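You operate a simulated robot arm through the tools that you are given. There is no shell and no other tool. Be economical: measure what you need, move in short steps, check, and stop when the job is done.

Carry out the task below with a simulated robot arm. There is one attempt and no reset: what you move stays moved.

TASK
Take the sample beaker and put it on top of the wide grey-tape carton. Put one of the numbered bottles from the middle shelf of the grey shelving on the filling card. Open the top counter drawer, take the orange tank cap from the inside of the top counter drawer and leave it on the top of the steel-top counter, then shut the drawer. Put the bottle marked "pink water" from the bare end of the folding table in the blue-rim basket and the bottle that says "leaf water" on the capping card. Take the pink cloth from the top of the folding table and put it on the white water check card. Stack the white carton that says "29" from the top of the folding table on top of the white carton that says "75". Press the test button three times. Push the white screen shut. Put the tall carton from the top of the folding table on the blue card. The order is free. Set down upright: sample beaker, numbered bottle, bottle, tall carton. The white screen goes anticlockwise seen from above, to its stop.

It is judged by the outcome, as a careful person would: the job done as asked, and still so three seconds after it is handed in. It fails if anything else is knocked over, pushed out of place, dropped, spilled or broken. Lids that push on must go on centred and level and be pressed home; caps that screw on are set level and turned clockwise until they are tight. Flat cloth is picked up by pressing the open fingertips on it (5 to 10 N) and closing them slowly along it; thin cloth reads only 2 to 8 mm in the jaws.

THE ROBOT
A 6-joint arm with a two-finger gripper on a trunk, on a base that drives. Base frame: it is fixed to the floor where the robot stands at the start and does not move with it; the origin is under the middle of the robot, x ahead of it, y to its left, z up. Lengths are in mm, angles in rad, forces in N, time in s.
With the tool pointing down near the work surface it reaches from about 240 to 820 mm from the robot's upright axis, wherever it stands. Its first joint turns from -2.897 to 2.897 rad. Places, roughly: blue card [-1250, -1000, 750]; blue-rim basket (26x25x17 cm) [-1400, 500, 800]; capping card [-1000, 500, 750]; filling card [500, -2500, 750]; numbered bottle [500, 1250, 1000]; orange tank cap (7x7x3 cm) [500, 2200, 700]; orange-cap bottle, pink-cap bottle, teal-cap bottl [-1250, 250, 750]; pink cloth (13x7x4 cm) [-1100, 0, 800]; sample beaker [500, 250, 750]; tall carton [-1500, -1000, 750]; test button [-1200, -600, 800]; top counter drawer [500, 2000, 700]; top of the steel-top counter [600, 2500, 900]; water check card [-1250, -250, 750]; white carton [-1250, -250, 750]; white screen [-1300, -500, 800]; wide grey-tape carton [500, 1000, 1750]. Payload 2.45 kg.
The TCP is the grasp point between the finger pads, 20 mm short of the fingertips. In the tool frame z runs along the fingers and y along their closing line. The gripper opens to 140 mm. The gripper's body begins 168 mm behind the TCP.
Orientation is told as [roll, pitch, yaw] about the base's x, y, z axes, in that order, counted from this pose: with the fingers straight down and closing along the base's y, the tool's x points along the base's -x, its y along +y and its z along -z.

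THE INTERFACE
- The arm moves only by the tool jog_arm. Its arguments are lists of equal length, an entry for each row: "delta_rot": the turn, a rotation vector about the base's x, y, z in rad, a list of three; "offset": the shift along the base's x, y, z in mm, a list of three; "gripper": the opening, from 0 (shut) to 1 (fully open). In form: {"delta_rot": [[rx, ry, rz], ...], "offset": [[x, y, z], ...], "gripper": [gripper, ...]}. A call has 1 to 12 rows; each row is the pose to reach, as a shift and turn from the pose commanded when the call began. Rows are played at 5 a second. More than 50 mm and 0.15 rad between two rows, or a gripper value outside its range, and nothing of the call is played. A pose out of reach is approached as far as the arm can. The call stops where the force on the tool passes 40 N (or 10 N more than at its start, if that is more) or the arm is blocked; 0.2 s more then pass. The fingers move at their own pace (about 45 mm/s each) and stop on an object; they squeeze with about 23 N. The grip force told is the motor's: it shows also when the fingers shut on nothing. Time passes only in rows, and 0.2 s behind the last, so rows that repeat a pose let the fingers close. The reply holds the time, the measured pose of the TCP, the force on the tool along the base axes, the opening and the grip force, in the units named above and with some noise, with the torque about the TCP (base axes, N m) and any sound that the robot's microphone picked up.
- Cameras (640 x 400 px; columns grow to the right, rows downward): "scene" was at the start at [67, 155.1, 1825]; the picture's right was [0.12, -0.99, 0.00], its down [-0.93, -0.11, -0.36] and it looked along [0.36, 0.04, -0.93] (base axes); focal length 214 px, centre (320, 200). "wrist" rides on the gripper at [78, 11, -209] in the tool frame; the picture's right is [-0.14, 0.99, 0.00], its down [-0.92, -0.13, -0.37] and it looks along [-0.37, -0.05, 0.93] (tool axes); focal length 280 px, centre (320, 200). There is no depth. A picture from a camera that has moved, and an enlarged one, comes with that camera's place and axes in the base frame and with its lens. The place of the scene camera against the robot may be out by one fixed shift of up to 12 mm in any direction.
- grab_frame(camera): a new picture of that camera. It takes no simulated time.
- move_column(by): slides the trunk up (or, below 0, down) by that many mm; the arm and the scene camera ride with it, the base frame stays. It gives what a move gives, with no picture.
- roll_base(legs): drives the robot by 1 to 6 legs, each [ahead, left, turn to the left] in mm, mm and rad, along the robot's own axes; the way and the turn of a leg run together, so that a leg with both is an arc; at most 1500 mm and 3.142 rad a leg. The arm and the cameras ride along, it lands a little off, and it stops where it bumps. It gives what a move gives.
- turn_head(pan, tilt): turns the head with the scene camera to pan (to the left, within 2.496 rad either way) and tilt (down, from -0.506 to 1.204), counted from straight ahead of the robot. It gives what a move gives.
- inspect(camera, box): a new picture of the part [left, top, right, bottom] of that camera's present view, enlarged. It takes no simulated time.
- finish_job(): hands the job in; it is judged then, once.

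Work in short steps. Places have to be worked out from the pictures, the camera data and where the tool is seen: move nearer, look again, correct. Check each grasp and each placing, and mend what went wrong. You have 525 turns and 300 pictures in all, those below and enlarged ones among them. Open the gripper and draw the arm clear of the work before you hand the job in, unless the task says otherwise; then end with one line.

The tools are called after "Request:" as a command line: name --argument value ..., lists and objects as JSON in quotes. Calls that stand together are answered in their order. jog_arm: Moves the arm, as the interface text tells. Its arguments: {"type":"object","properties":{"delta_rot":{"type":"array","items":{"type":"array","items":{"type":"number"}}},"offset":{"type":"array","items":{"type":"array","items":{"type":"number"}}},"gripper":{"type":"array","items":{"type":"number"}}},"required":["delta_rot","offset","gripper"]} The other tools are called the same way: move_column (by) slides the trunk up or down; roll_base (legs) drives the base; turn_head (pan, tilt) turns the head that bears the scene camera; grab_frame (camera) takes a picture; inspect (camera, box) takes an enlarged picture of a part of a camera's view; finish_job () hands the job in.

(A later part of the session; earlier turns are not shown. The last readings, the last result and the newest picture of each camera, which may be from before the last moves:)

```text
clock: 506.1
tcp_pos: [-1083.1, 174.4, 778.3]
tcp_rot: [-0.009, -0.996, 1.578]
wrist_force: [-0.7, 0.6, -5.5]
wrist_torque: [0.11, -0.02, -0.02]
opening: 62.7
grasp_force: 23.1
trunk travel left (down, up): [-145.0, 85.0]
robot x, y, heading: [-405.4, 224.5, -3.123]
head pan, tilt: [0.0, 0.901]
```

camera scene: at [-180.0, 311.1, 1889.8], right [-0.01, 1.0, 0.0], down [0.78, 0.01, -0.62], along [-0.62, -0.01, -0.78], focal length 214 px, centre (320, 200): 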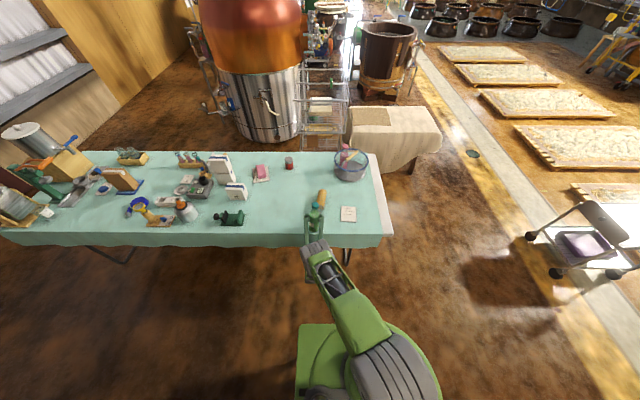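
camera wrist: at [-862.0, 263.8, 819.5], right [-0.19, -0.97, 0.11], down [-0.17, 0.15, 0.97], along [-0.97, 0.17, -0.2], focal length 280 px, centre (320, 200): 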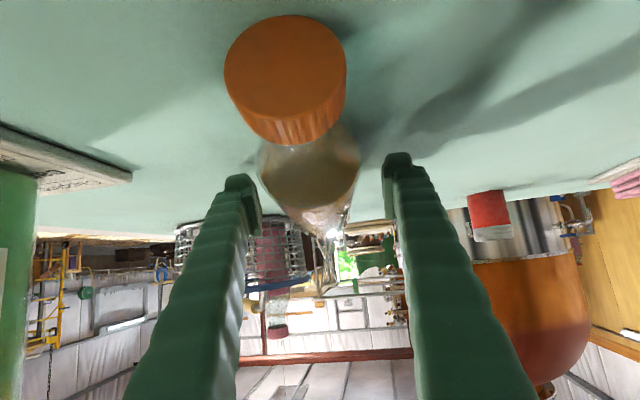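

Lower the last few millimetres, release and rise.

Request:
jog_arm --delta_rot '[[0, 0, 0], [0, 0, 0], [0, 0, 0], [0, 0, 0], [0, 0, 0], [0, 0, 0], [0, 0, 0], [0, 0, 0], [0, 0, 0], [0, 0, 0]]' --offset '[[0, 0, -4], [0, 0, -7], [0, 0, -7], [0, 0, -7], [0, 0, -7], [0, 0, 15], [0, 0, 55], [0, 0, 100], [0, 0, 145], [0, 0, 190]]' --gripper '[0.3, 0.3, 0.5, 0.65, 0.72, 0.72, 0.72, 0.72, 0.72, 0.72]'

Request:
grab_frame --camera "wrist"

```text
clock: 508.3
tcp_pos: [-1076.6, 169.2, 967.6]
tcp_rot: [-0.007, -0.998, 1.576]
wrist_force: [0.4, -0.1, 0.2]
wrist_torque: [0.01, -0.03, 0.02]
opening: 100.9
grasp_force: 0.1
trunk travel left (down, up): [-145.0, 85.0]
robot x, y, heading: [-409.3, 220.2, -3.126]
head pan, tilt: [0.0, 0.901]
```

```text
50 pictures are left
camera wrist: at [-1089.3, -47.5, 1015.6], right [-0.99, 0.07, 0.11], down [0.12, 0.19, 0.97], along [0.05, 0.98, -0.2], focal length 280 px, centre (320, 200)
```

wrist: 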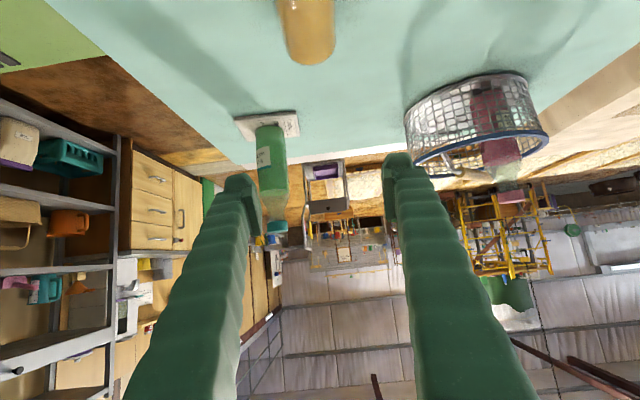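

Amber lies along y (base toward +y). Swing the hand's yaw by +π (via −x) to approach from the +y side.

Request:
jog_arm --delta_rot '[[0, 0, 0.14], [0, 0, 0.28], [0, 0, 0.42], [0, 0, 0.56], [0, 0, 0.7], [0, 0, 0.84], [0, 0, 0.98], [0, 0, 1.12], [0, 0, 1.26], [0, 0, 1.4], [0, 0, 1.54]]' --offset '[[-5, 0, 30], [-10, 0, 50], [-15, 0, 60], [-20, 0, 60], [-25, 0, 60], [-30, 0, 60], [-35, 0, 60], [-35, 0, 60], [-35, 0, 60], [-35, 0, 60], [-35, 0, 60]]' --gripper '[0.72, 0.72, 0.72, 0.72, 0.72, 0.72, 0.72, 0.72, 0.72, 0.72, 0.72]'

Request:
jog_arm --delta_rot '[[0, 0, 0.14], [0, 0, 0.28], [0, 0, 0.42], [0, 0, 0.56], [0, 0, 0.7], [0, 0, 0.84], [0, 0, 0.98], [0, 0, 1.12], [0, 0, 1.26], [0, 0, 1.4], [0, 0, 1.54], [0, 0, 1.59]]' --offset '[[3, 0, 0], [6, 0, 0], [9, 0, 0], [12, 0, 0], [15, 0, 0], [18, 0, 0], [21, 0, 0], [24, 0, 0], [27, 0, 0], [30, 0, 0], [33, 0, 0], [33, 0, 0]]' --gripper '[0.72, 0.72, 0.72, 0.72, 0.72, 0.72, 0.72, 0.72, 0.72, 0.72, 0.72, 0.72]'

```text
clock: 510.7
tcp_pos: [-1118.0, 172.5, 1029.4]
tcp_rot: [-0.005, -0.996, 3.119]
wrist_force: [0.7, 0.5, -0.1]
wrist_torque: [-0.01, -0.02, 0.03]
opening: 100.8
grasp_force: 0.0
trunk travel left (down, up): [-145.0, 85.0]
robot x, y, heading: [-412.9, 222.6, -3.128]
head pan, tilt: [0.0, 0.901]
```

```text
clock: 513.3
tcp_pos: [-1083.5, 170.2, 1027.8]
tcp_rot: [-0.006, -0.996, -1.574]
wrist_force: [-0.5, 0.3, 0.1]
wrist_torque: [0.01, -0.01, 0.01]
opening: 100.7
grasp_force: 0.0
trunk travel left (down, up): [-145.0, 85.0]
robot x, y, heading: [-409.1, 222.2, -3.126]
head pan, tilt: [0.0, 0.901]
```

Now steepen to ≈−0.4 above the grip point (−1080,155).

Request:
jog_arm --delta_rot '[[0.12, 0, 0], [0.24, 0, 0], [0.36, 0, 0], [0.48, 0, 0], [0.6, 0, 0]]' --offset '[[0, -3, -25], [0, -6, -50], [0, -9, -75], [0, -12, -95], [0, -15, -110]]' --gripper '[0.72, 0.72, 0.72, 0.72, 0.72]'

Request:
grab_frame --camera "wrist"

```text
clock: 514.5
tcp_pos: [-1085.1, 153.5, 918.3]
tcp_rot: [-0.011, -0.394, -1.572]
wrist_force: [0.0, -0.4, 0.1]
wrist_torque: [0.02, 0.01, -0.02]
opening: 101.0
grasp_force: 0.1
trunk travel left (down, up): [-145.0, 85.0]
robot x, y, heading: [-410.0, 224.4, -3.128]
head pan, tilt: [0.0, 0.901]
```

```text
49 pictures are left
camera wrist: at [-1072.6, 305.5, 1081.4], right [0.99, -0.13, 0.04], down [-0.12, -0.71, 0.7], along [-0.06, -0.69, -0.72], focal length 280 px, centre (320, 200)
```

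wrist: 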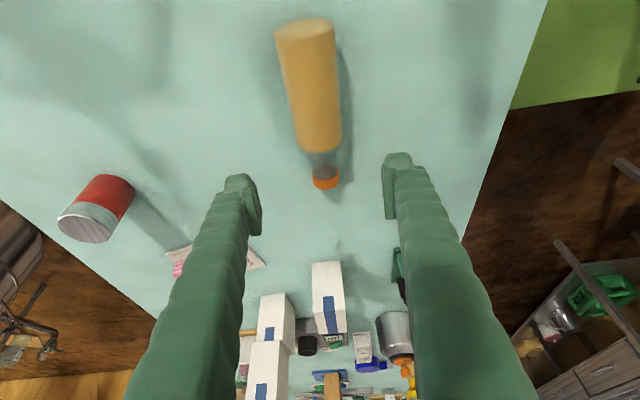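

Base y≈235, cap y≈42. Grip at y≈130: descend and close.

Request:
jog_arm --delta_rot '[[0, 0, 0], [0, 0, 0], [0, 0, 0], [0, 0, 0], [0, 0, 0]]' --offset '[[0, -10, -40], [0, -21, -80], [0, -22, -120], [0, -22, -142], [0, -22, -149]]' --gripper '[0.72, 0.72, 0.72, 0.72, 0.72]'

Request:
jog_arm --delta_rot '[[0, 0, 0], [0, 0, 0], [0, 0, 0], [0, 0, 0], [0, 0, 0], [0, 0, 0]]' --offset '[[0, 0, 0], [0, 0, 0], [0, 0, 0], [0, 0, 0], [0, 0, 0], [0, 0, 0]]' --gripper '[0.6, 0.5, 0.4, 0.3, 0.25, 0.25]'

```text
clock: 515.7
tcp_pos: [-1081.4, 135.1, 767.7]
tcp_rot: [-0.01, -0.396, -1.573]
wrist_force: [0.3, -0.2, 0.6]
wrist_torque: [0.0, -0.02, 0.0]
opening: 100.8
grasp_force: 0.1
trunk travel left (down, up): [-145.0, 85.0]
robot x, y, heading: [-409.8, 223.7, -3.12]
head pan, tilt: [0.0, 0.901]
```

```text
clock: 517.1
tcp_pos: [-1083.2, 134.5, 769.3]
tcp_rot: [-0.011, -0.395, -1.573]
wrist_force: [-6.1, -0.4, 6.2]
wrist_torque: [0.06, 0.1, 0.05]
opening: 61.0
grasp_force: 23.2
trunk travel left (down, up): [-145.0, 85.0]
robot x, y, heading: [-405.9, 224.8, -3.124]
head pan, tilt: [0.0, 0.901]
```

Gripped. Lift and yaw back to −x-forward (bottle cap then points away).

Request:
jog_arm --delta_rot '[[0, 0, 0], [0, 0, 0], [0, 0, 0], [0, 0, 0], [0, 0, 0]]' --offset '[[0, 0, 10], [0, 0, 50], [0, 0, 95], [0, 0, 140], [0, 0, 185]]' --gripper '[0.25, 0.25, 0.25, 0.25, 0.25]'

Request:
jog_arm --delta_rot '[[0, 0, -0.14], [0, 0, -0.28], [0, 0, -0.42], [0, 0, -0.56], [0, 0, -0.7], [0, 0, -0.84], [0, 0, -0.98], [0, 0, -1.12], [0, 0, -1.26], [0, 0, -1.4], [0, 0, -1.54], [0, 0, -1.57]]' --offset '[[0, 0, 0], [0, 0, 0], [0, 0, 0], [0, 0, 0], [0, 0, 0], [0, 0, 0], [0, 0, 0], [0, 0, 0], [0, 0, 0], [0, 0, 0], [0, 0, 0], [0, 0, 0]]' --gripper '[0.25, 0.25, 0.25, 0.25, 0.25, 0.25, 0.25, 0.25, 0.25, 0.25, 0.25, 0.25]'

```text
clock: 518.3
tcp_pos: [-1084.6, 134.6, 952.6]
tcp_rot: [-0.009, -0.396, -1.574]
wrist_force: [0.4, 0.0, -5.0]
wrist_torque: [-0.12, 0.03, -0.02]
opening: 60.7
grasp_force: 23.3
trunk travel left (down, up): [-145.0, 85.0]
robot x, y, heading: [-408.4, 222.1, -3.128]
head pan, tilt: [0.0, 0.901]
```

```text
clock: 520.9
tcp_pos: [-1085.8, 130.0, 955.2]
tcp_rot: [-0.058, -0.402, -2.999]
wrist_force: [1.5, 1.3, -4.9]
wrist_torque: [-0.17, 0.13, -0.3]
opening: 60.9
grasp_force: 23.4
out of reach, approached as far as the arm can: row 11
trunk travel left (down, up): [-145.0, 85.0]
robot x, y, heading: [-409.2, 222.9, -3.125]
head pan, tilt: [0.0, 0.901]
```

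Drive back 310 and flatten the hand to stand the bottle up.

Request:
roll_base --legs '[[-310, 0, 0]]'

Request:
jog_arm --delta_rot '[[0.02, 0.13, -0.05], [0.04, 0.26, -0.1], [0.05, 0.39, -0.14], [0.05, 0.52, -0.14], [0.05, 0.65, -0.14], [0.05, 0.78, -0.14], [0.05, 0.91, -0.14], [0.05, 1.04, -0.14], [0.05, 1.15, -0.14]]' --offset '[[-10, 0, 5], [-20, 0, 10], [-32, 0, 15], [-44, 0, 20], [-56, 0, 25], [-68, 0, 30], [-80, 0, 35], [-92, 0, 40], [-100, 0, 40]]' --gripper '[0.25, 0.25, 0.25, 0.25, 0.25, 0.25, 0.25, 0.25, 0.25]'

Request:
grab_frame --camera "wrist"

```text
clock: 523.0
tcp_pos: [-776.8, 142.0, 954.5]
tcp_rot: [-0.012, -0.396, 3.136]
wrist_force: [0.4, -0.6, -5.3]
wrist_torque: [-0.03, 0.09, 0.0]
opening: 60.8
grasp_force: 22.9
trunk travel left (down, up): [-145.0, 85.0]
robot x, y, heading: [-98.3, 227.9, -3.132]
head pan, tilt: [0.0, 0.901]
```

```text
clock: 525.0
tcp_pos: [-874.5, 142.4, 994.3]
tcp_rot: [1.006, -1.526, 1.985]
wrist_force: [-0.5, 0.2, -5.4]
wrist_torque: [-0.04, -0.01, 0.01]
opening: 60.8
grasp_force: 22.7
trunk travel left (down, up): [-145.0, 85.0]
robot x, y, heading: [-101.3, 227.2, -3.13]
head pan, tilt: [0.0, 0.901]
```

```text
48 pictures are left
camera wrist: at [-669.9, 96.9, 921.5], right [-0.15, -0.97, 0.18], down [0.37, 0.11, 0.92], along [-0.92, 0.2, 0.34], focal length 280 px, centre (320, 200)
```

wrist: 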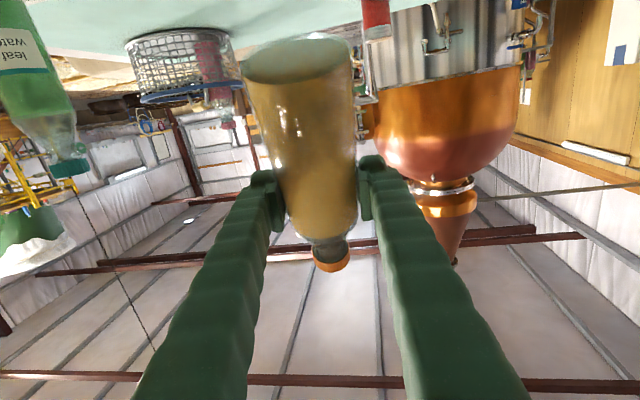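

Correct the small yaw/roll and rotate 0.33 further.

Request:
jog_arm --delta_rot '[[-0.02, 0.1, 0.05], [-0.04, 0.2, 0.1], [-0.045, 0.3, 0.14], [-0.045, 0.33, 0.14]]' --offset '[[0, 20, 0], [0, 40, 0], [0, 60, 0], [0, 70, 0]]' --gripper '[0.25, 0.25, 0.25, 0.25]'

Request:
grab_frame --camera "wrist"

```text
clock: 526.0
tcp_pos: [-876.4, 213.8, 996.2]
tcp_rot: [2.794, -1.252, 0.347]
wrist_force: [-0.1, 0.6, -5.7]
wrist_torque: [0.0, -0.03, 0.02]
opening: 60.9
grasp_force: 23.1
trunk travel left (down, up): [-145.0, 85.0]
robot x, y, heading: [-101.2, 226.1, -3.128]
head pan, tilt: [0.0, 0.901]
```

```text
47 pictures are left
camera wrist: at [-700.6, 190.4, 861.8], right [0.06, -0.97, 0.24], down [0.62, 0.22, 0.75], along [-0.78, 0.1, 0.62], focal length 280 px, centre (320, 200)
```

wrist: 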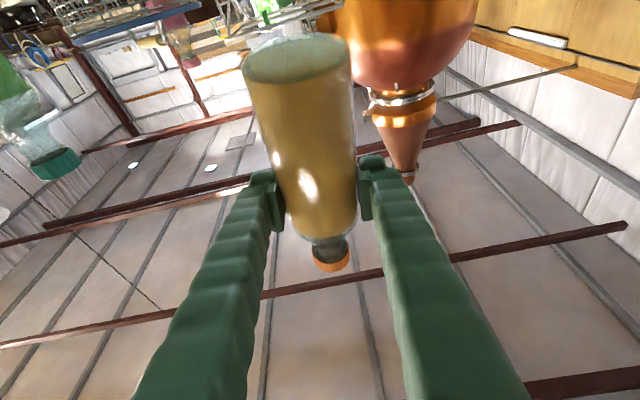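

Level the lateral lean (+0.1 about x), then lower.

Request:
jog_arm --delta_rot '[[0.05, 0, 0], [0.1, 0, 0], [0.1, 0, 0], [0.1, 0, 0], [0.1, 0, 0], [0.1, 0, 0]]' --offset '[[0, 0, -20], [0, 0, -50], [0, 0, -85], [0, 0, -110], [0, 0, -128], [0, 0, -135]]' --gripper '[0.25, 0.25, 0.25, 0.25, 0.25, 0.25]'

Request:
jog_arm --delta_rot '[[0, 0, 0], [0, 0, 0], [0, 0, 0], [0, 0, 0]]' --offset '[[0, 0, -4], [0, 0, -8], [0, 0, -11], [0, 0, -14]]' --gripper '[0.25, 0.25, 0.25, 0.25]'

```text
clock: 527.4
tcp_pos: [-876.2, 213.6, 860.1]
tcp_rot: [3.122, -1.271, 0.037]
wrist_force: [0.4, 0.6, -5.9]
wrist_torque: [0.04, -0.04, 0.02]
opening: 61.0
grasp_force: 23.3
trunk travel left (down, up): [-145.0, 85.0]
robot x, y, heading: [-96.0, 225.8, -3.133]
head pan, tilt: [0.0, 0.901]
```

```text
clock: 528.4
tcp_pos: [-876.7, 213.8, 849.4]
tcp_rot: [3.121, -1.262, 0.034]
wrist_force: [0.8, 0.2, 16.3]
wrist_torque: [-0.03, 0.1, -0.11]
opening: 61.3
grasp_force: 22.9
trunk travel left (down, up): [-145.0, 85.0]
robot x, y, heading: [-99.2, 228.2, -3.129]
head pan, tilt: [0.0, 0.901]
```

Contact. Ease up, open slowly, withdraw and check.

Request:
jog_arm --delta_rot '[[0, 0, 0], [0, 0, 0], [0, 0, 0], [0, 0, 0], [0, 0, 0], [0, 0, 0], [0, 0, 0], [0, 0, 0], [0, 0, 0]]' --offset '[[0, 0, 2], [0, 0, 2], [0, 0, 2], [0, 0, 2], [0, 0, 2], [20, 0, 2], [50, 0, 2], [80, 0, 2], [105, 0, 8]]' --gripper '[0.25, 0.42, 0.45, 0.55, 0.7, 0.72, 0.72, 0.72, 0.72]'

Request:
grab_frame --camera "scene"

```text
clock: 530.4
tcp_pos: [-822.2, 210.1, 832.4]
tcp_rot: [3.12, -1.272, 0.037]
wrist_force: [0.0, 1.0, -0.4]
wrist_torque: [-0.02, -0.03, 0.01]
opening: 100.6
grasp_force: 0.0
out of reach, approached as far as the arm can: row 7, 8, 9
trunk travel left (down, up): [-145.0, 85.0]
robot x, y, heading: [-100.1, 229.2, -3.13]
head pan, tilt: [0.0, 0.901]
```

```text
46 pictures are left
camera scene: at [-182.6, 94.8, 1889.8], right [-0.01, 1.0, 0.0], down [0.78, 0.01, -0.62], along [-0.62, -0.01, -0.78], focal length 214 px, centre (320, 200)
```

scene: 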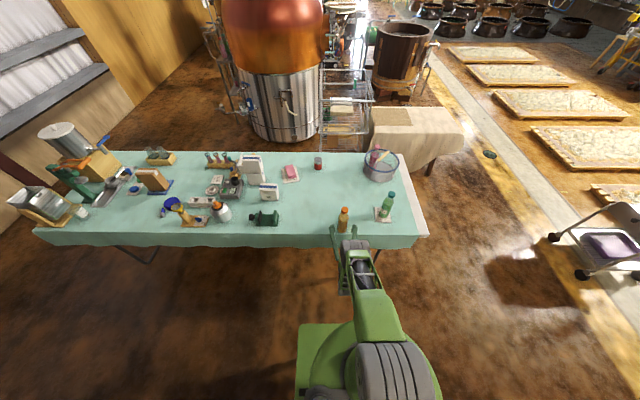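

Amber stands upright. Back the base 60 to clear the fingers, then re-pitch to −1.0.

Request:
roll_base --legs '[[-60, 0, 0]]'

Request:
jog_arm --delta_rot '[[0, -0.13, 0], [0, -0.26, 0], [0, -0.39, 0], [0, -0.52, 0], [0, -0.65, 0], [0, -0.78, 0], [0, -0.87, 0]]' --offset '[[0, 0, 10], [0, 0, 18], [0, 0, 22], [0, 0, 25], [0, 0, 25], [0, 0, 20], [0, 0, 15]]' --gripper '[0.74, 0.74, 0.74, 0.74, 0.74, 0.74, 0.74]'

Request:
grab_frame --camera "wrist"

```text
clock: 531.4
tcp_pos: [-763.2, 212.1, 834.0]
tcp_rot: [3.121, -1.271, 0.036]
wrist_force: [0.6, 0.6, 0.8]
wrist_torque: [-0.01, -0.05, -0.01]
opening: 100.9
grasp_force: 0.0
trunk travel left (down, up): [-145.0, 85.0]
robot x, y, heading: [-37.3, 231.0, -3.132]
head pan, tilt: [0.0, 0.901]
```

```text
clock: 533.0
tcp_pos: [-761.8, 211.8, 849.1]
tcp_rot: [0.03, -1.0, 3.12]
wrist_force: [0.4, -0.1, 0.2]
wrist_torque: [-0.01, 0.01, 0.01]
opening: 103.8
grasp_force: 0.0
trunk travel left (down, up): [-145.0, 85.0]
robot x, y, heading: [-42.5, 231.1, -3.133]
head pan, tilt: [0.0, 0.901]
```

```text
45 pictures are left
camera wrist: at [-544.3, 203.5, 896.5], right [-0.07, -0.99, 0.13], down [-0.19, 0.14, 0.97], along [-0.98, 0.04, -0.2], focal length 280 px, centre (320, 200)
```

wrist: 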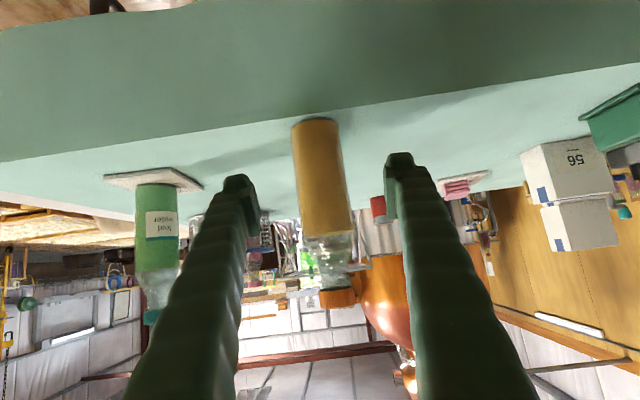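

Centred. Advance ~120 and grip, then lift.

Request:
jog_arm --delta_rot '[[0, 0, 0], [0, 0, 0], [0, 0, 0], [0, 0, 0], [0, 0, 0]]' --offset '[[-35, 0, -2], [-70, 0, -4], [-95, 0, -5], [-112, 0, -5], [-121, 0, -5]]' --gripper '[0.74, 0.74, 0.74, 0.74, 0.74]'

Request:
grab_frame --camera "wrist"

```text
clock: 534.2
tcp_pos: [-882.3, 210.4, 842.7]
tcp_rot: [0.029, -1.0, 3.125]
wrist_force: [0.2, 0.5, 0.3]
wrist_torque: [-0.02, -0.04, 0.0]
opening: 103.6
grasp_force: 0.0
trunk travel left (down, up): [-145.0, 85.0]
robot x, y, heading: [-43.3, 229.5, -3.131]
head pan, tilt: [0.0, 0.901]
```

```text
44 pictures are left
camera wrist: at [-665.4, 202.1, 891.2], right [-0.07, -0.99, 0.13], down [-0.19, 0.14, 0.97], along [-0.98, 0.04, -0.2], focal length 280 px, centre (320, 200)
```

wrist: 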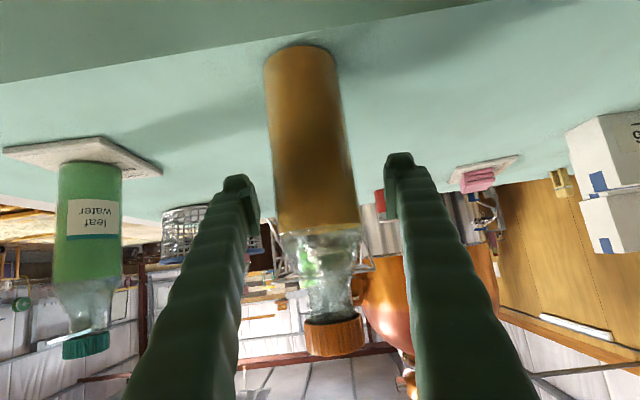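

Good. Close and lift.

Request:
jog_arm --delta_rot '[[0, 0, 0], [0, 0, 0], [0, 0, 0], [0, 0, 0], [0, 0, 0]]' --offset '[[0, 0, 0], [0, 0, 0], [0, 0, 0], [0, 0, 0], [0, 0, 0]]' --gripper '[0.6, 0.5, 0.4, 0.3, 0.3]'

Request:
jog_arm --delta_rot '[[0, 0, 0], [0, 0, 0], [0, 0, 0], [0, 0, 0]]' --offset '[[0, 0, 8], [0, 0, 30], [0, 0, 60], [0, 0, 80]]' --gripper '[0.3, 0.3, 0.3, 0.3]'

Request:
roll_base --legs '[[250, 0, 0]]'

```text
clock: 535.4
tcp_pos: [-883.6, 210.5, 842.9]
tcp_rot: [0.029, -1.001, 3.121]
wrist_force: [-0.2, 0.5, 0.9]
wrist_torque: [-0.03, 0.08, 0.01]
opening: 63.5
grasp_force: 23.1
trunk travel left (down, up): [-145.0, 85.0]
robot x, y, heading: [-37.9, 228.4, -3.122]
head pan, tilt: [0.0, 0.901]
```

```text
clock: 536.4
tcp_pos: [-883.5, 210.9, 921.2]
tcp_rot: [0.027, -1.0, 3.123]
wrist_force: [-0.1, 0.7, -4.8]
wrist_torque: [-0.02, 0.11, -0.05]
opening: 64.1
grasp_force: 23.2
trunk travel left (down, up): [-145.0, 85.0]
robot x, y, heading: [-39.2, 229.3, -3.132]
head pan, tilt: [0.0, 0.901]
```

```text
clock: 538.2
tcp_pos: [-1138.2, 204.5, 922.6]
tcp_rot: [0.027, -0.998, 3.125]
wrist_force: [-0.4, -0.1, -5.0]
wrist_torque: [0.0, 0.11, -0.01]
opening: 63.9
grasp_force: 23.0
trunk travel left (down, up): [-145.0, 85.0]
robot x, y, heading: [-296.3, 223.3, -3.128]
head pan, tilt: [0.0, 0.901]
```

Move to the amber bottle's original spot (−1166,338) and lower.

Request:
jog_arm --delta_rot '[[0, 0, 0], [0, 0, 0], [0, 0, 0], [0, 0, 0], [0, 0, 0], [0, 0, 0]]' --offset '[[-10, 40, 0], [-20, 80, 0], [-28, 115, 0], [-28, 133, -20], [-28, 133, -50], [-28, 133, -70]]' --gripper '[0.3, 0.3, 0.3, 0.3, 0.3, 0.3]'

Request:
jog_arm --delta_rot '[[0, 0, 0], [0, 0, 0], [0, 0, 0], [0, 0, 0]]' --offset '[[0, 0, -3], [0, 0, -6], [0, 0, -9], [0, 0, -12]]' --gripper '[0.3, 0.3, 0.3, 0.3]'

```text
clock: 539.6
tcp_pos: [-1166.5, 339.8, 850.7]
tcp_rot: [0.031, -1.0, 3.122]
wrist_force: [-0.7, -0.7, -5.8]
wrist_torque: [-0.03, 0.02, 0.05]
opening: 63.6
grasp_force: 23.1
trunk travel left (down, up): [-145.0, 85.0]
robot x, y, heading: [-289.4, 223.3, -3.125]
head pan, tilt: [0.0, 0.901]
```

```text
clock: 540.6
tcp_pos: [-1167.4, 339.7, 844.5]
tcp_rot: [0.029, -1.006, 3.124]
wrist_force: [2.2, 1.9, 14.2]
wrist_torque: [-0.2, -0.45, 0.06]
opening: 63.6
grasp_force: 22.7
trunk travel left (down, up): [-145.0, 85.0]
robot x, y, heading: [-294.5, 225.1, -3.124]
head pan, tilt: [0.0, 0.901]
```

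Contact. Release and retreat up and back.

Request:
jog_arm --delta_rot '[[0, 0, 0], [0, 0, 0], [0, 0, 0], [0, 0, 0], [0, 0, 0], [0, 0, 0], [0, 0, 0], [0, 0, 0], [0, 0, 0]]' --offset '[[0, 0, 2], [0, 0, 2], [0, 0, 2], [0, 0, 2], [25, 0, 14], [55, 0, 32], [85, -5, 60], [95, -20, 100], [95, -30, 145]]' --gripper '[0.4, 0.5, 0.6, 0.74, 0.74, 0.74, 0.74, 0.74, 0.74]'

Request:
grab_frame --camera "scene"

```text
clock: 542.6
tcp_pos: [-1066.4, 309.5, 987.4]
tcp_rot: [0.03, -1.001, 3.124]
wrist_force: [1.0, 0.3, 0.3]
wrist_torque: [0.02, 0.01, 0.01]
opening: 103.3
grasp_force: 0.1
trunk travel left (down, up): [-145.0, 85.0]
robot x, y, heading: [-292.4, 226.1, -3.121]
head pan, tilt: [0.0, 0.901]
```

```text
43 pictures are left
camera scene: at [-374.8, 91.6, 1889.9], right [-0.01, 1.0, 0.0], down [0.78, 0.01, -0.62], along [-0.62, -0.01, -0.78], focal length 214 px, centre (320, 200)
```

scene: 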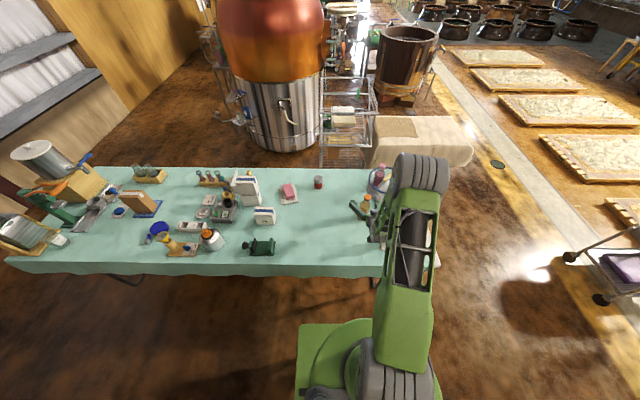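

Amber restored; everything on the table looks right. Now the drawer. Raise the arm and drive clear of the table.

Request:
jog_arm --delta_rot '[[0, 0.05, 0], [0, 0.1, 0], [0, 0.15, 0], [0, 0.2, 0], [0, 0.2, 0], [0, 0.2, 0]]' --offset '[[5, 0, 45], [10, 0, 90], [15, 0, 135], [20, 0, 180], [25, 0, 225], [30, 0, 260]]' --gripper '[0.5, 0.5, 0.5, 0.5, 0.5, 0.5]'

Request:
roll_base --legs '[[0, -1000, 0]]'

Request:
inspect --camera "scene" --box '[120, 150, 440, 350]'

```text
clock: 544.0
tcp_pos: [-1039.4, 307.8, 1244.5]
tcp_rot: [0.039, -1.199, 3.116]
wrist_force: [-0.2, -0.1, 0.9]
wrist_torque: [0.0, -0.01, -0.02]
opening: 69.9
grasp_force: 0.1
trunk travel left (down, up): [-145.0, 85.0]
robot x, y, heading: [-294.2, 230.0, -3.126]
head pan, tilt: [0.0, 0.901]
```

```text
clock: 553.1
tcp_pos: [-1058.4, 1302.6, 1245.7]
tcp_rot: [0.041, -1.201, 3.123]
wrist_force: [0.3, 0.0, 0.7]
wrist_torque: [0.02, 0.01, 0.0]
opening: 70.2
grasp_force: 0.0
trunk travel left (down, up): [-145.0, 85.0]
robot x, y, heading: [-310.1, 1224.6, -3.126]
head pan, tilt: [0.0, 0.901]
```

```text
2.00 times, centred on (280, 250) of scene
camera zoom: at [-392.8, 1093.2, 1889.8], right [-0.02, 1.0, 0.0], down [0.78, 0.02, -0.62], along [-0.62, -0.01, -0.78], focal length 429 px, centre (400, 100)
```

zoom: 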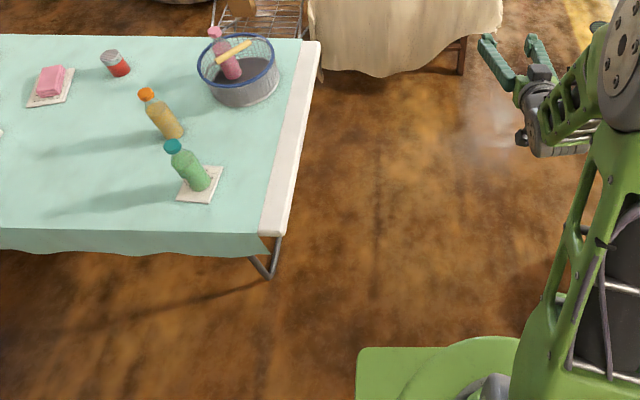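

All placements hold. Drive ahead 200 (−x), then turn right by π to face the wall side.

Request:
roll_base --legs '[[220, 0, 0], [0, 0, -1.57], [0, 0, -1.57]]'

Request:
turn_head --pan 0.7 --tilt 0.6

Request:
grab_frame --camera "scene"

```text
clock: 562.4
tcp_pos: [213.5, 1170.2, 1244.5]
tcp_rot: [0.038, -1.201, 0.014]
wrist_force: [-1.0, -0.5, 0.5]
wrist_torque: [-0.03, 0.0, 0.06]
opening: 70.1
grasp_force: 0.2
trunk travel left (down, up): [-145.0, 85.0]
robot x, y, heading: [-531.3, 1219.3, 0.056]
head pan, tilt: [0.0, 0.901]
```

```text
clock: 563.5
tcp_pos: [213.9, 1170.3, 1246.7]
tcp_rot: [0.04, -1.199, 0.013]
wrist_force: [-0.5, 0.2, 0.0]
wrist_torque: [-0.02, 0.0, -0.02]
opening: 69.8
grasp_force: 0.0
trunk travel left (down, up): [-145.0, 85.0]
robot x, y, heading: [-533.7, 1222.5, 0.052]
head pan, tilt: [0.7, 0.6]
```

```text
41 pictures are left
camera scene: at [-466.3, 1431.3, 1914.6], right [0.68, -0.73, 0.0], down [-0.41, -0.39, -0.82], along [0.6, 0.56, -0.57], focal length 214 px, centre (320, 200)
```

scene: 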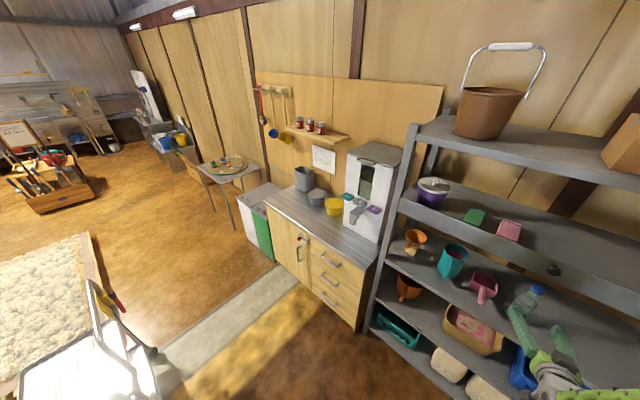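

The counter with the drawer stack is ahead-left. Drive left 760 (correcting heading) and look closely.

Request:
roll_base --legs '[[0, 0, -0.053], [0, 760, 0]]'

Request:
turn_head --pan 0.0 --tilt 0.6

Request:
grab_frame --camera "scene"

```text
clock: 571.1
tcp_pos: [205.0, 1912.4, 1244.5]
tcp_rot: [0.04, -1.201, -0.022]
wrist_force: [0.2, -0.7, 0.6]
wrist_torque: [-0.01, 0.03, -0.03]
opening: 70.3
grasp_force: 0.2
trunk travel left (down, up): [-145.0, 85.0]
robot x, y, heading: [-538.8, 1994.1, 0.017]
head pan, tilt: [0.7, 0.6]
```

```text
clock: 572.1
tcp_pos: [204.9, 1910.8, 1244.5]
tcp_rot: [0.04, -1.2, -0.021]
wrist_force: [0.6, 0.1, 0.1]
wrist_torque: [0.0, -0.02, 0.03]
opening: 70.2
grasp_force: 0.1
trunk travel left (down, up): [-145.0, 85.0]
robot x, y, heading: [-538.8, 1996.1, 0.02]
head pan, tilt: [0.0, 0.6]
```

```text
40 pictures are left
camera scene: at [-444.3, 2142.0, 1914.6], right [0.02, -1.0, 0.0], down [-0.56, -0.01, -0.83], along [0.82, 0.02, -0.56], focal length 214 px, centre (320, 200)
```

scene: 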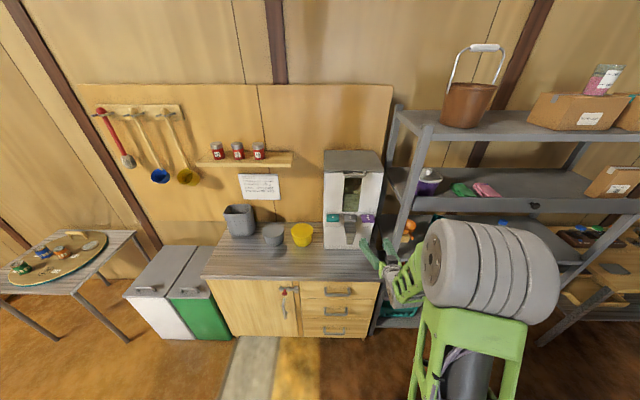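

Request:
inspect --camera "scene" --box '[190, 195, 390, 345]'

```text
2.67 times, centred on (290, 270) of scene
camera zoom: at [-444.3, 2142.0, 1914.6], right [0.02, -1.0, 0.0], down [-0.56, -0.01, -0.83], along [0.82, 0.02, -0.56], focal length 572 px, centre (400, 13)
```

zoom: 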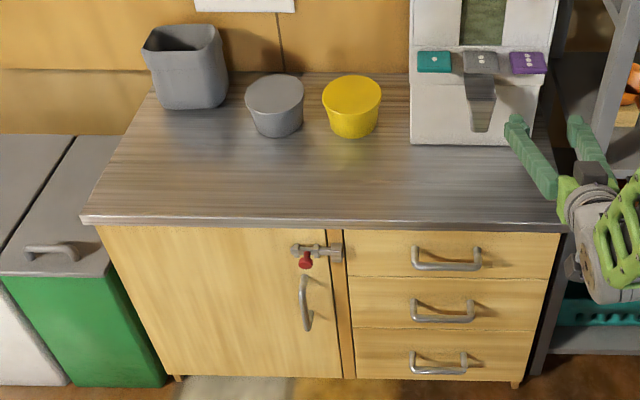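

Top drawer handle: horizontal bar centred ≈(270,2060,761). I'll pinch it with a horizontal hand rolled 90°. Back off 150, flatten and roll the hand.

Request:
roll_base --legs '[[-150, 0, -0.02]]'

Request:
jog_arm --delta_rot '[[0, -0.1, 0], [0, -0.2, 0], [0, -0.3, 0], [0.13, -0.3, 0], [0.26, -0.3, 0]]' --offset '[[10, 15, -30], [20, 30, -60], [30, 50, -95], [40, 70, -130], [40, 90, -165]]' --gripper '[0.5, 0.5, 0.5, 0.5, 0.5]'

Request:
jog_arm --delta_rot '[[0.13, 0, 0], [0.26, 0, 0], [0.39, 0, 0], [0.52, 0, 0], [0.65, 0, 0], [0.78, 0, 0], [0.91, 0, 0], [1.04, 0, 0], [1.17, 0, 0], [1.3, 0, 0]]' --offset '[[0, 5, -20], [0, 10, -40], [0, 15, -60], [0, 20, -80], [0, 25, -100], [0, 30, -120], [0, 35, -140], [0, 40, -160], [0, 45, -180], [0, 50, -200]]' --gripper '[0.5, 0.5, 0.5, 0.5, 0.5, 0.5, 0.5, 0.5, 0.5, 0.5]'

```text
clock: 573.5
tcp_pos: [50.3, 1893.8, 1246.0]
tcp_rot: [0.039, -1.201, -0.046]
wrist_force: [-0.7, 0.5, 0.2]
wrist_torque: [-0.03, 0.01, 0.0]
opening: 69.9
grasp_force: 0.1
trunk travel left (down, up): [-145.0, 85.0]
robot x, y, heading: [-695.9, 1989.6, -0.005]
head pan, tilt: [0.0, 0.6]
```

```text
clock: 574.7
tcp_pos: [90.9, 1980.1, 1079.2]
tcp_rot: [1.349, -1.289, -1.303]
wrist_force: [-0.7, -0.4, -0.2]
wrist_torque: [0.03, 0.01, 0.03]
opening: 69.9
grasp_force: 0.2
trunk travel left (down, up): [-145.0, 85.0]
robot x, y, heading: [-694.0, 1991.7, -0.002]
head pan, tilt: [0.0, 0.6]
```

```text
clock: 576.9
tcp_pos: [91.7, 2034.8, 879.2]
tcp_rot: [1.605, 0.002, -1.497]
wrist_force: [0.8, -0.2, 0.1]
wrist_torque: [0.01, -0.02, 0.0]
opening: 70.2
grasp_force: 0.0
trunk travel left (down, up): [-145.0, 85.0]
robot x, y, heading: [-695.9, 1991.7, -0.005]
head pan, tilt: [0.0, 0.6]
```

Good: horizontal with vertical closing. Look through the wrist camera.

Request:
jog_arm --delta_rot '[[0, 0.02, -0.04], [0, 0.034, -0.074]]' --offset '[[0, 5, -40], [0, 8, -80]]' --gripper '[0.5, 0.5]'

Request:
grab_frame --camera "wrist"

```text
clock: 577.5
tcp_pos: [87.6, 2042.8, 797.2]
tcp_rot: [1.572, 0.0, -1.569]
wrist_force: [0.2, -0.2, 0.4]
wrist_torque: [0.02, 0.01, 0.03]
opening: 70.1
grasp_force: 0.2
trunk travel left (down, up): [-145.0, 85.0]
robot x, y, heading: [-694.4, 1992.4, -0.005]
head pan, tilt: [0.0, 0.6]
```

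```text
38 pictures are left
camera wrist: at [-121.6, 2121.0, 808.3], right [0.0, -0.14, 0.99], down [-0.37, -0.92, -0.13], along [0.93, -0.37, -0.05], focal length 280 px, centre (320, 200)
```

wrist: 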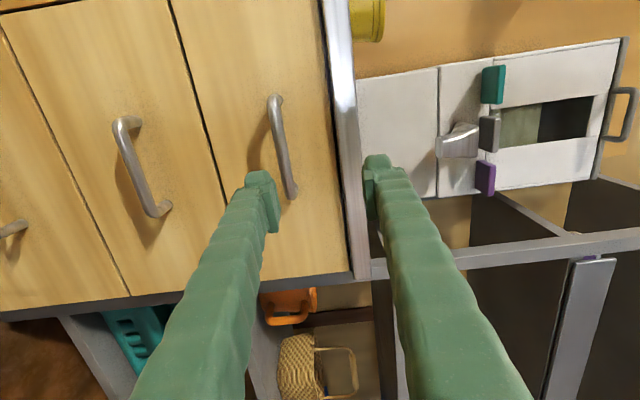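

Handle at ≈(281,2048,744). Lower/align the hand and drive the base forward 110.

Request:
jog_arm --delta_rot '[[0, 0, 0], [0, 0, 0]]' --offset '[[0, 3, -26], [0, 5, -52]]' --gripper '[0.45, 0.45]'

Request:
roll_base --legs '[[110, 0, 0]]'

Request:
grab_frame --camera "wrist"

```text
clock: 578.1
tcp_pos: [88.6, 2050.1, 748.2]
tcp_rot: [1.571, -0.001, -1.57]
wrist_force: [0.2, 0.7, 0.3]
wrist_torque: [0.02, -0.03, 0.03]
opening: 63.1
grasp_force: 0.0
trunk travel left (down, up): [-145.0, 85.0]
robot x, y, heading: [-694.4, 1993.1, -0.001]
head pan, tilt: [0.0, 0.6]
```

```text
clock: 579.3
tcp_pos: [200.1, 2047.6, 747.2]
tcp_rot: [1.57, -0.001, -1.574]
wrist_force: [0.3, -0.6, -0.6]
wrist_torque: [0.01, 0.0, -0.02]
opening: 63.0
grasp_force: 0.0
trunk travel left (down, up): [-145.0, 85.0]
robot x, y, heading: [-585.4, 1989.7, -0.009]
head pan, tilt: [0.0, 0.6]
```

```text
37 pictures are left
camera wrist: at [-8.7, 2126.1, 758.8], right [0.0, -0.14, 0.99], down [-0.37, -0.92, -0.13], along [0.93, -0.37, -0.05], focal length 280 px, centre (320, 200)
```

wrist: 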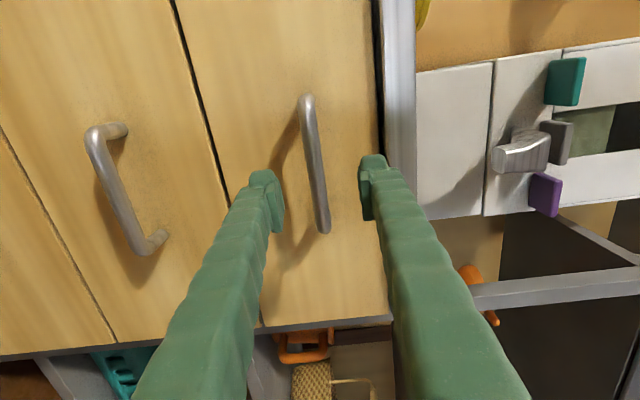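

Handle is centred between the fingers. Advance 78 mm and close.

Request:
jog_arm --delta_rot '[[0, 0, 0], [0, 0, 0], [0, 0, 0]]' --offset '[[26, 1, -1], [52, 2, -2], [74, 3, -3]]' --gripper '[0.45, 0.45, 0.45]'

Request:
grab_frame --camera "wrist"

```text
clock: 580.1
tcp_pos: [273.9, 2052.1, 742.8]
tcp_rot: [1.573, 0.0, -1.572]
wrist_force: [-0.5, 0.0, -0.1]
wrist_torque: [-0.02, -0.02, 0.0]
opening: 62.8
grasp_force: 0.1
trunk travel left (down, up): [-145.0, 85.0]
robot x, y, heading: [-583.4, 1991.5, -0.007]
head pan, tilt: [0.0, 0.6]
```

```text
36 pictures are left
camera wrist: at [64.4, 2130.7, 754.3], right [0.0, -0.14, 0.99], down [-0.37, -0.92, -0.13], along [0.93, -0.37, -0.05], focal length 280 px, centre (320, 200)
```

wrist: 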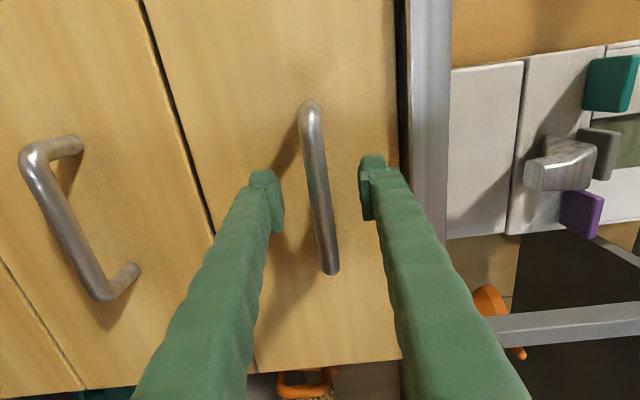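

Request:
jog_arm --delta_rot '[[0, 0, 0], [0, 0, 0], [0, 0, 0], [0, 0, 0], [0, 0, 0], [0, 0, 0]]' --offset '[[6, 0, 0], [6, 0, 0], [6, 0, 0], [6, 0, 0], [6, 0, 0], [6, 0, 0]]' --gripper '[0.35, 0.25, 0.15, 0.05, 0, 0]'

```text
clock: 581.5
tcp_pos: [280.1, 2051.8, 742.2]
tcp_rot: [1.569, 0.0, -1.572]
wrist_force: [0.2, -0.8, -8.4]
wrist_torque: [-0.03, -0.02, 0.03]
opening: 13.4
grasp_force: 39.7
trunk travel left (down, up): [-145.0, 85.0]
robot x, y, heading: [-581.4, 1990.9, -0.006]
head pan, tilt: [0.0, 0.6]
```

Handle gripped (13 mm). Pull the drawer open by driving back 120, then check.

Request:
roll_base --legs '[[-120, 0, 0]]'

Request:
grab_frame --camera "scene"

```text
clock: 582.7
tcp_pos: [163.0, 2050.9, 741.5]
tcp_rot: [1.569, 0.001, -1.574]
wrist_force: [-1.3, -12.9, -12.6]
wrist_torque: [-0.14, 0.12, -0.25]
opening: 13.1
grasp_force: 39.9
trunk travel left (down, up): [-145.0, 85.0]
robot x, y, heading: [-700.5, 1989.2, -0.001]
head pan, tilt: [0.0, 0.6]
```

```text
35 pictures are left
camera scene: at [-598.3, 2137.6, 1914.6], right [0.0, -1.0, 0.0], down [-0.57, 0.0, -0.82], along [0.82, 0.0, -0.57], focal length 214 px, centre (320, 200)
```

scene: 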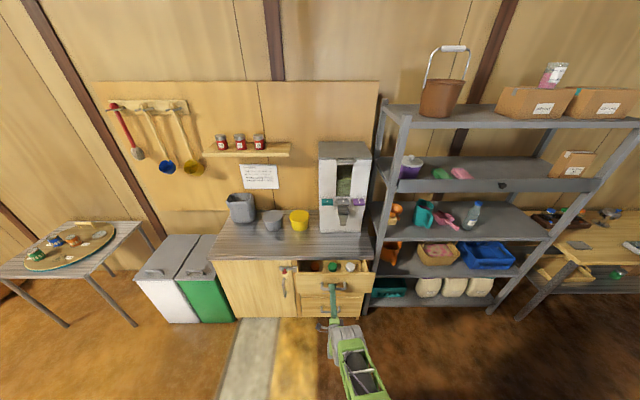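

The drawer opens; inside are several caps. Zoom in.

Request:
inspect --camera "scene" --box '[280, 240, 400, 315]'

```text
5.33 times, centred on (340, 278) of scene
camera zoom: at [-598.3, 2137.6, 1914.6], right [0.0, -1.0, 0.0], down [-0.57, 0.0, -0.82], along [0.82, 0.0, -0.57], focal length 1144 px, centre (213, -213)
```

zoom: 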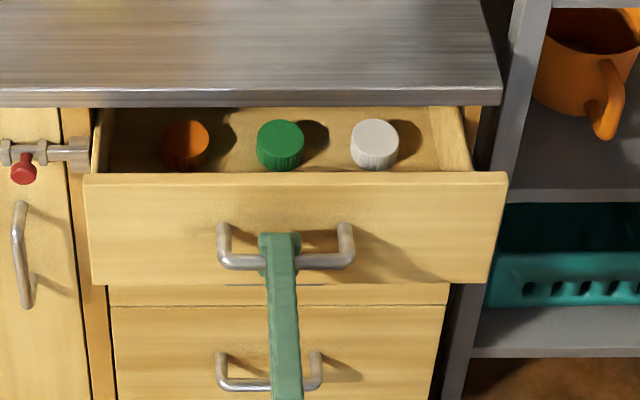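

Orange cap is on the left. Pull 110 more.

Request:
roll_base --legs '[[-110, 0, 0]]'

Request:
inspect --camera "scene" --box '[280, 230, 420, 330]'

```text
clock: 583.9
tcp_pos: [51.8, 2051.9, 742.1]
tcp_rot: [1.566, 0.002, -1.574]
wrist_force: [-0.6, -10.0, -1.4]
wrist_torque: [-0.11, 0.16, -0.22]
opening: 13.4
grasp_force: 39.7
trunk travel left (down, up): [-145.0, 85.0]
robot x, y, heading: [-809.7, 1996.5, -0.004]
head pan, tilt: [0.0, 0.6]
```

```text
4.00 times, centred on (350, 280) of scene
camera zoom: at [-709.7, 2138.2, 1914.7], right [0.0, -1.0, 0.0], down [-0.56, 0.0, -0.83], along [0.83, 0.0, -0.56], focal length 858 px, centre (200, -120)
```

zoom: 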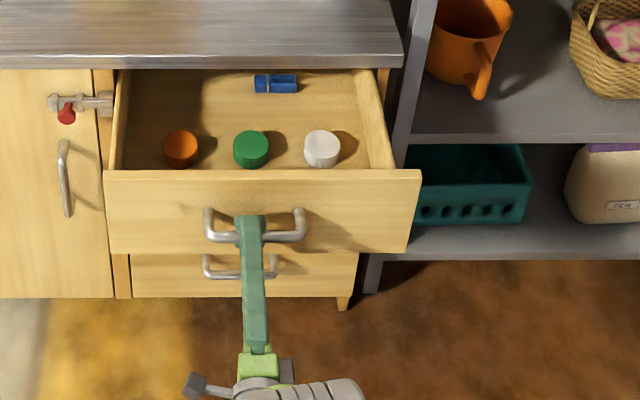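

Open 230 mm; the orange cap is ≈(250,2170). Release the handle and back the hand off.

Request:
jog_arm --delta_rot '[[0, 0, 0], [0, 0, 0], [0, 0, 0], [0, 0, 0], [0, 0, 0], [0, 0, 0]]' --offset '[[0, 0, 0], [0, 0, 0], [0, 0, 0], [-30, 0, 0], [-65, 0, 0], [-100, 0, 0]]' --gripper '[0.2, 0.4, 0.45, 0.45, 0.45, 0.45]'

Request:
jog_arm --delta_rot '[[-0.13, 0, 0], [-0.26, 0, 0], [-0.39, 0, 0], [-0.52, 0, 0], [-0.65, 0, 0], [-0.78, 0, 0], [-0.91, 0, 0], [-1.04, 0, 0], [-1.17, 0, 0], [-1.3, 0, 0], [-1.43, 0, 0], [-1.55, 0, 0]]' --offset '[[0, 0, 30], [0, 0, 60], [0, 0, 90], [0, 0, 120], [0, 0, 150], [0, 10, 180], [0, 20, 210], [0, 30, 240], [0, 40, 270], [0, 50, 300], [0, 60, 320], [0, 70, 340]]' --gripper '[0.6, 0.6, 0.6, 0.6, 0.6, 0.6, 0.6, 0.6, 0.6, 0.6, 0.6, 0.6]'

```text
clock: 585.3
tcp_pos: [-50.3, 2053.7, 744.9]
tcp_rot: [1.569, 0.002, -1.575]
wrist_force: [-0.3, -0.4, 0.2]
wrist_torque: [0.0, -0.05, 0.03]
opening: 62.9
grasp_force: 0.0
trunk travel left (down, up): [-145.0, 85.0]
robot x, y, heading: [-807.6, 1994.1, -0.003]
head pan, tilt: [0.0, 0.6]
```

```text
clock: 587.9
tcp_pos: [-50.2, 2120.3, 1085.4]
tcp_rot: [1.804, -1.552, -1.807]
wrist_force: [0.7, -0.7, 0.1]
wrist_torque: [-0.02, -0.01, 0.01]
opening: 84.2
grasp_force: 0.1
trunk travel left (down, up): [-145.0, 85.0]
robot x, y, heading: [-808.8, 1992.2, -0.002]
head pan, tilt: [0.0, 0.6]
```

Steepen the hand to ≈−0.8 and drive forward 200 (hand high above the drawer).

Request:
jog_arm --delta_rot '[[0, 0.13, 0], [0, 0.26, 0], [0, 0.39, 0], [0, 0.52, 0], [0, 0.65, 0], [0, 0.76, 0]]' --offset '[[0, 8, -5], [0, 16, -10], [0, 24, -15], [0, 32, -20], [0, 40, -25], [0, 45, -30]]' --gripper '[0.62, 0.62, 0.62, 0.62, 0.62, 0.62]'

Request:
roll_base --legs '[[200, 0, 0]]'

Request:
grab_frame --camera "wrist"

```text
clock: 589.3
tcp_pos: [-48.5, 2168.1, 1052.4]
tcp_rot: [0.023, -0.814, -0.031]
wrist_force: [0.6, 0.3, 0.0]
wrist_torque: [0.02, -0.02, 0.02]
opening: 86.8
grasp_force: 0.0
trunk travel left (down, up): [-145.0, 85.0]
robot x, y, heading: [-806.0, 1991.1, -0.007]
head pan, tilt: [0.0, 0.6]
```

```text
clock: 590.9
tcp_pos: [152.6, 2164.8, 1052.0]
tcp_rot: [0.019, -0.813, -0.033]
wrist_force: [0.1, 0.0, -0.6]
wrist_torque: [-0.01, 0.02, 0.0]
opening: 87.0
grasp_force: 0.0
trunk travel left (down, up): [-145.0, 85.0]
robot x, y, heading: [-606.6, 1989.2, -0.007]
head pan, tilt: [0.0, 0.6]
```

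```text
32 pictures are left
camera wrist: at [-53.8, 2178.4, 1139.3], right [0.11, 0.99, 0.11], down [0.36, -0.15, 0.92], along [0.93, -0.06, -0.37], focal length 280 px, centre (320, 200)
```

wrist: 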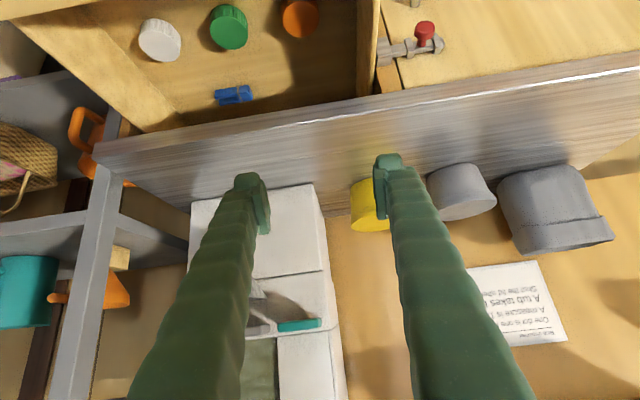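

Orange cap ≈(245,2162). Descend part-way and re-check.

Request:
jog_arm --delta_rot '[[-0.01, 0, 0.015], [-0.02, 0, 0.03], [-0.02, 0, 0.03], [-0.02, 0, 0.03], [-0.02, 0, 0.03], [-0.02, 0, 0.03]]' --offset '[[10, -1, -40], [20, -2, -80], [32, -2, -120], [45, -2, -160], [56, -2, -200], [60, -2, -220]]' --gripper '[0.65, 0.65, 0.65, 0.65, 0.65, 0.65]'

Request:
grab_frame --camera "wrist"

```text
clock: 592.3
tcp_pos: [210.8, 2161.9, 834.5]
tcp_rot: [-0.007, -0.816, 0.019]
wrist_force: [0.7, 0.9, 0.4]
wrist_torque: [-0.01, 0.03, 0.0]
opening: 91.1
grasp_force: 0.0
trunk travel left (down, up): [-145.0, 85.0]
robot x, y, heading: [-611.1, 1988.4, -0.007]
head pan, tilt: [0.0, 0.6]
```

```text
31 pictures are left
camera wrist: at [5.1, 2171.6, 920.8], right [0.08, 0.99, 0.09], down [0.36, -0.12, 0.92], along [0.93, -0.04, -0.37], focal length 280 px, centre (320, 200)
```

wrist: 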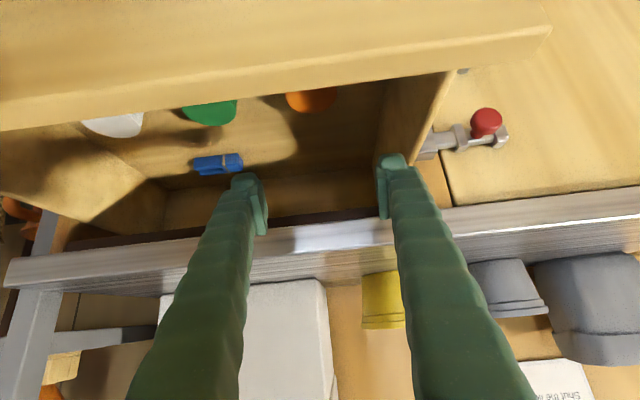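

The drawer front is tall (top z≈835), so steepen the hand to −0.55 before going down.

Request:
jog_arm --delta_rot '[[0, 0.09, 0], [0, 0.18, 0], [0, 0.27, 0], [0, 0.27, 0], [0, 0.27, 0], [0, 0.27, 0]]' --offset '[[10, 0, 10], [18, 0, 10], [24, 0, 5], [28, 0, -25], [28, 0, -60], [28, 0, -85]]' --gripper '[0.65, 0.65, 0.65, 0.65, 0.65, 0.65]'

Request:
grab_frame --camera "wrist"

```text
clock: 593.7
tcp_pos: [239.0, 2161.9, 748.7]
tcp_rot: [-0.002, -0.546, 0.016]
wrist_force: [0.0, -0.4, 0.0]
wrist_torque: [-0.03, 0.01, 0.01]
opening: 90.9
grasp_force: 0.1
trunk travel left (down, up): [-145.0, 85.0]
robot x, y, heading: [-611.4, 1986.0, -0.003]
head pan, tilt: [0.0, 0.6]
```

```text
30 pictures are left
camera wrist: at [63.2, 2171.6, 887.9], right [0.1, 0.99, 0.07], down [0.6, -0.12, 0.79], along [0.8, -0.04, -0.61], focal length 280 px, centre (320, 200)
```

wrist: 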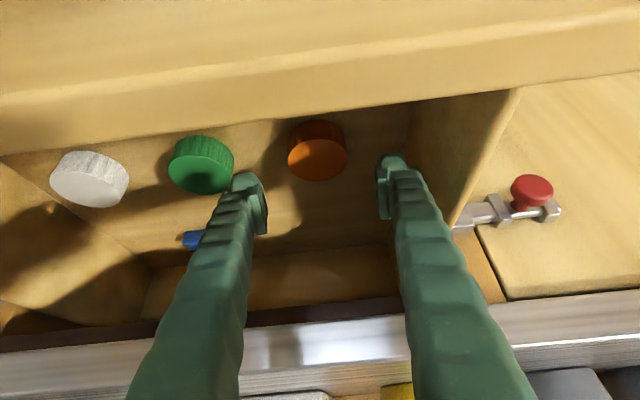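

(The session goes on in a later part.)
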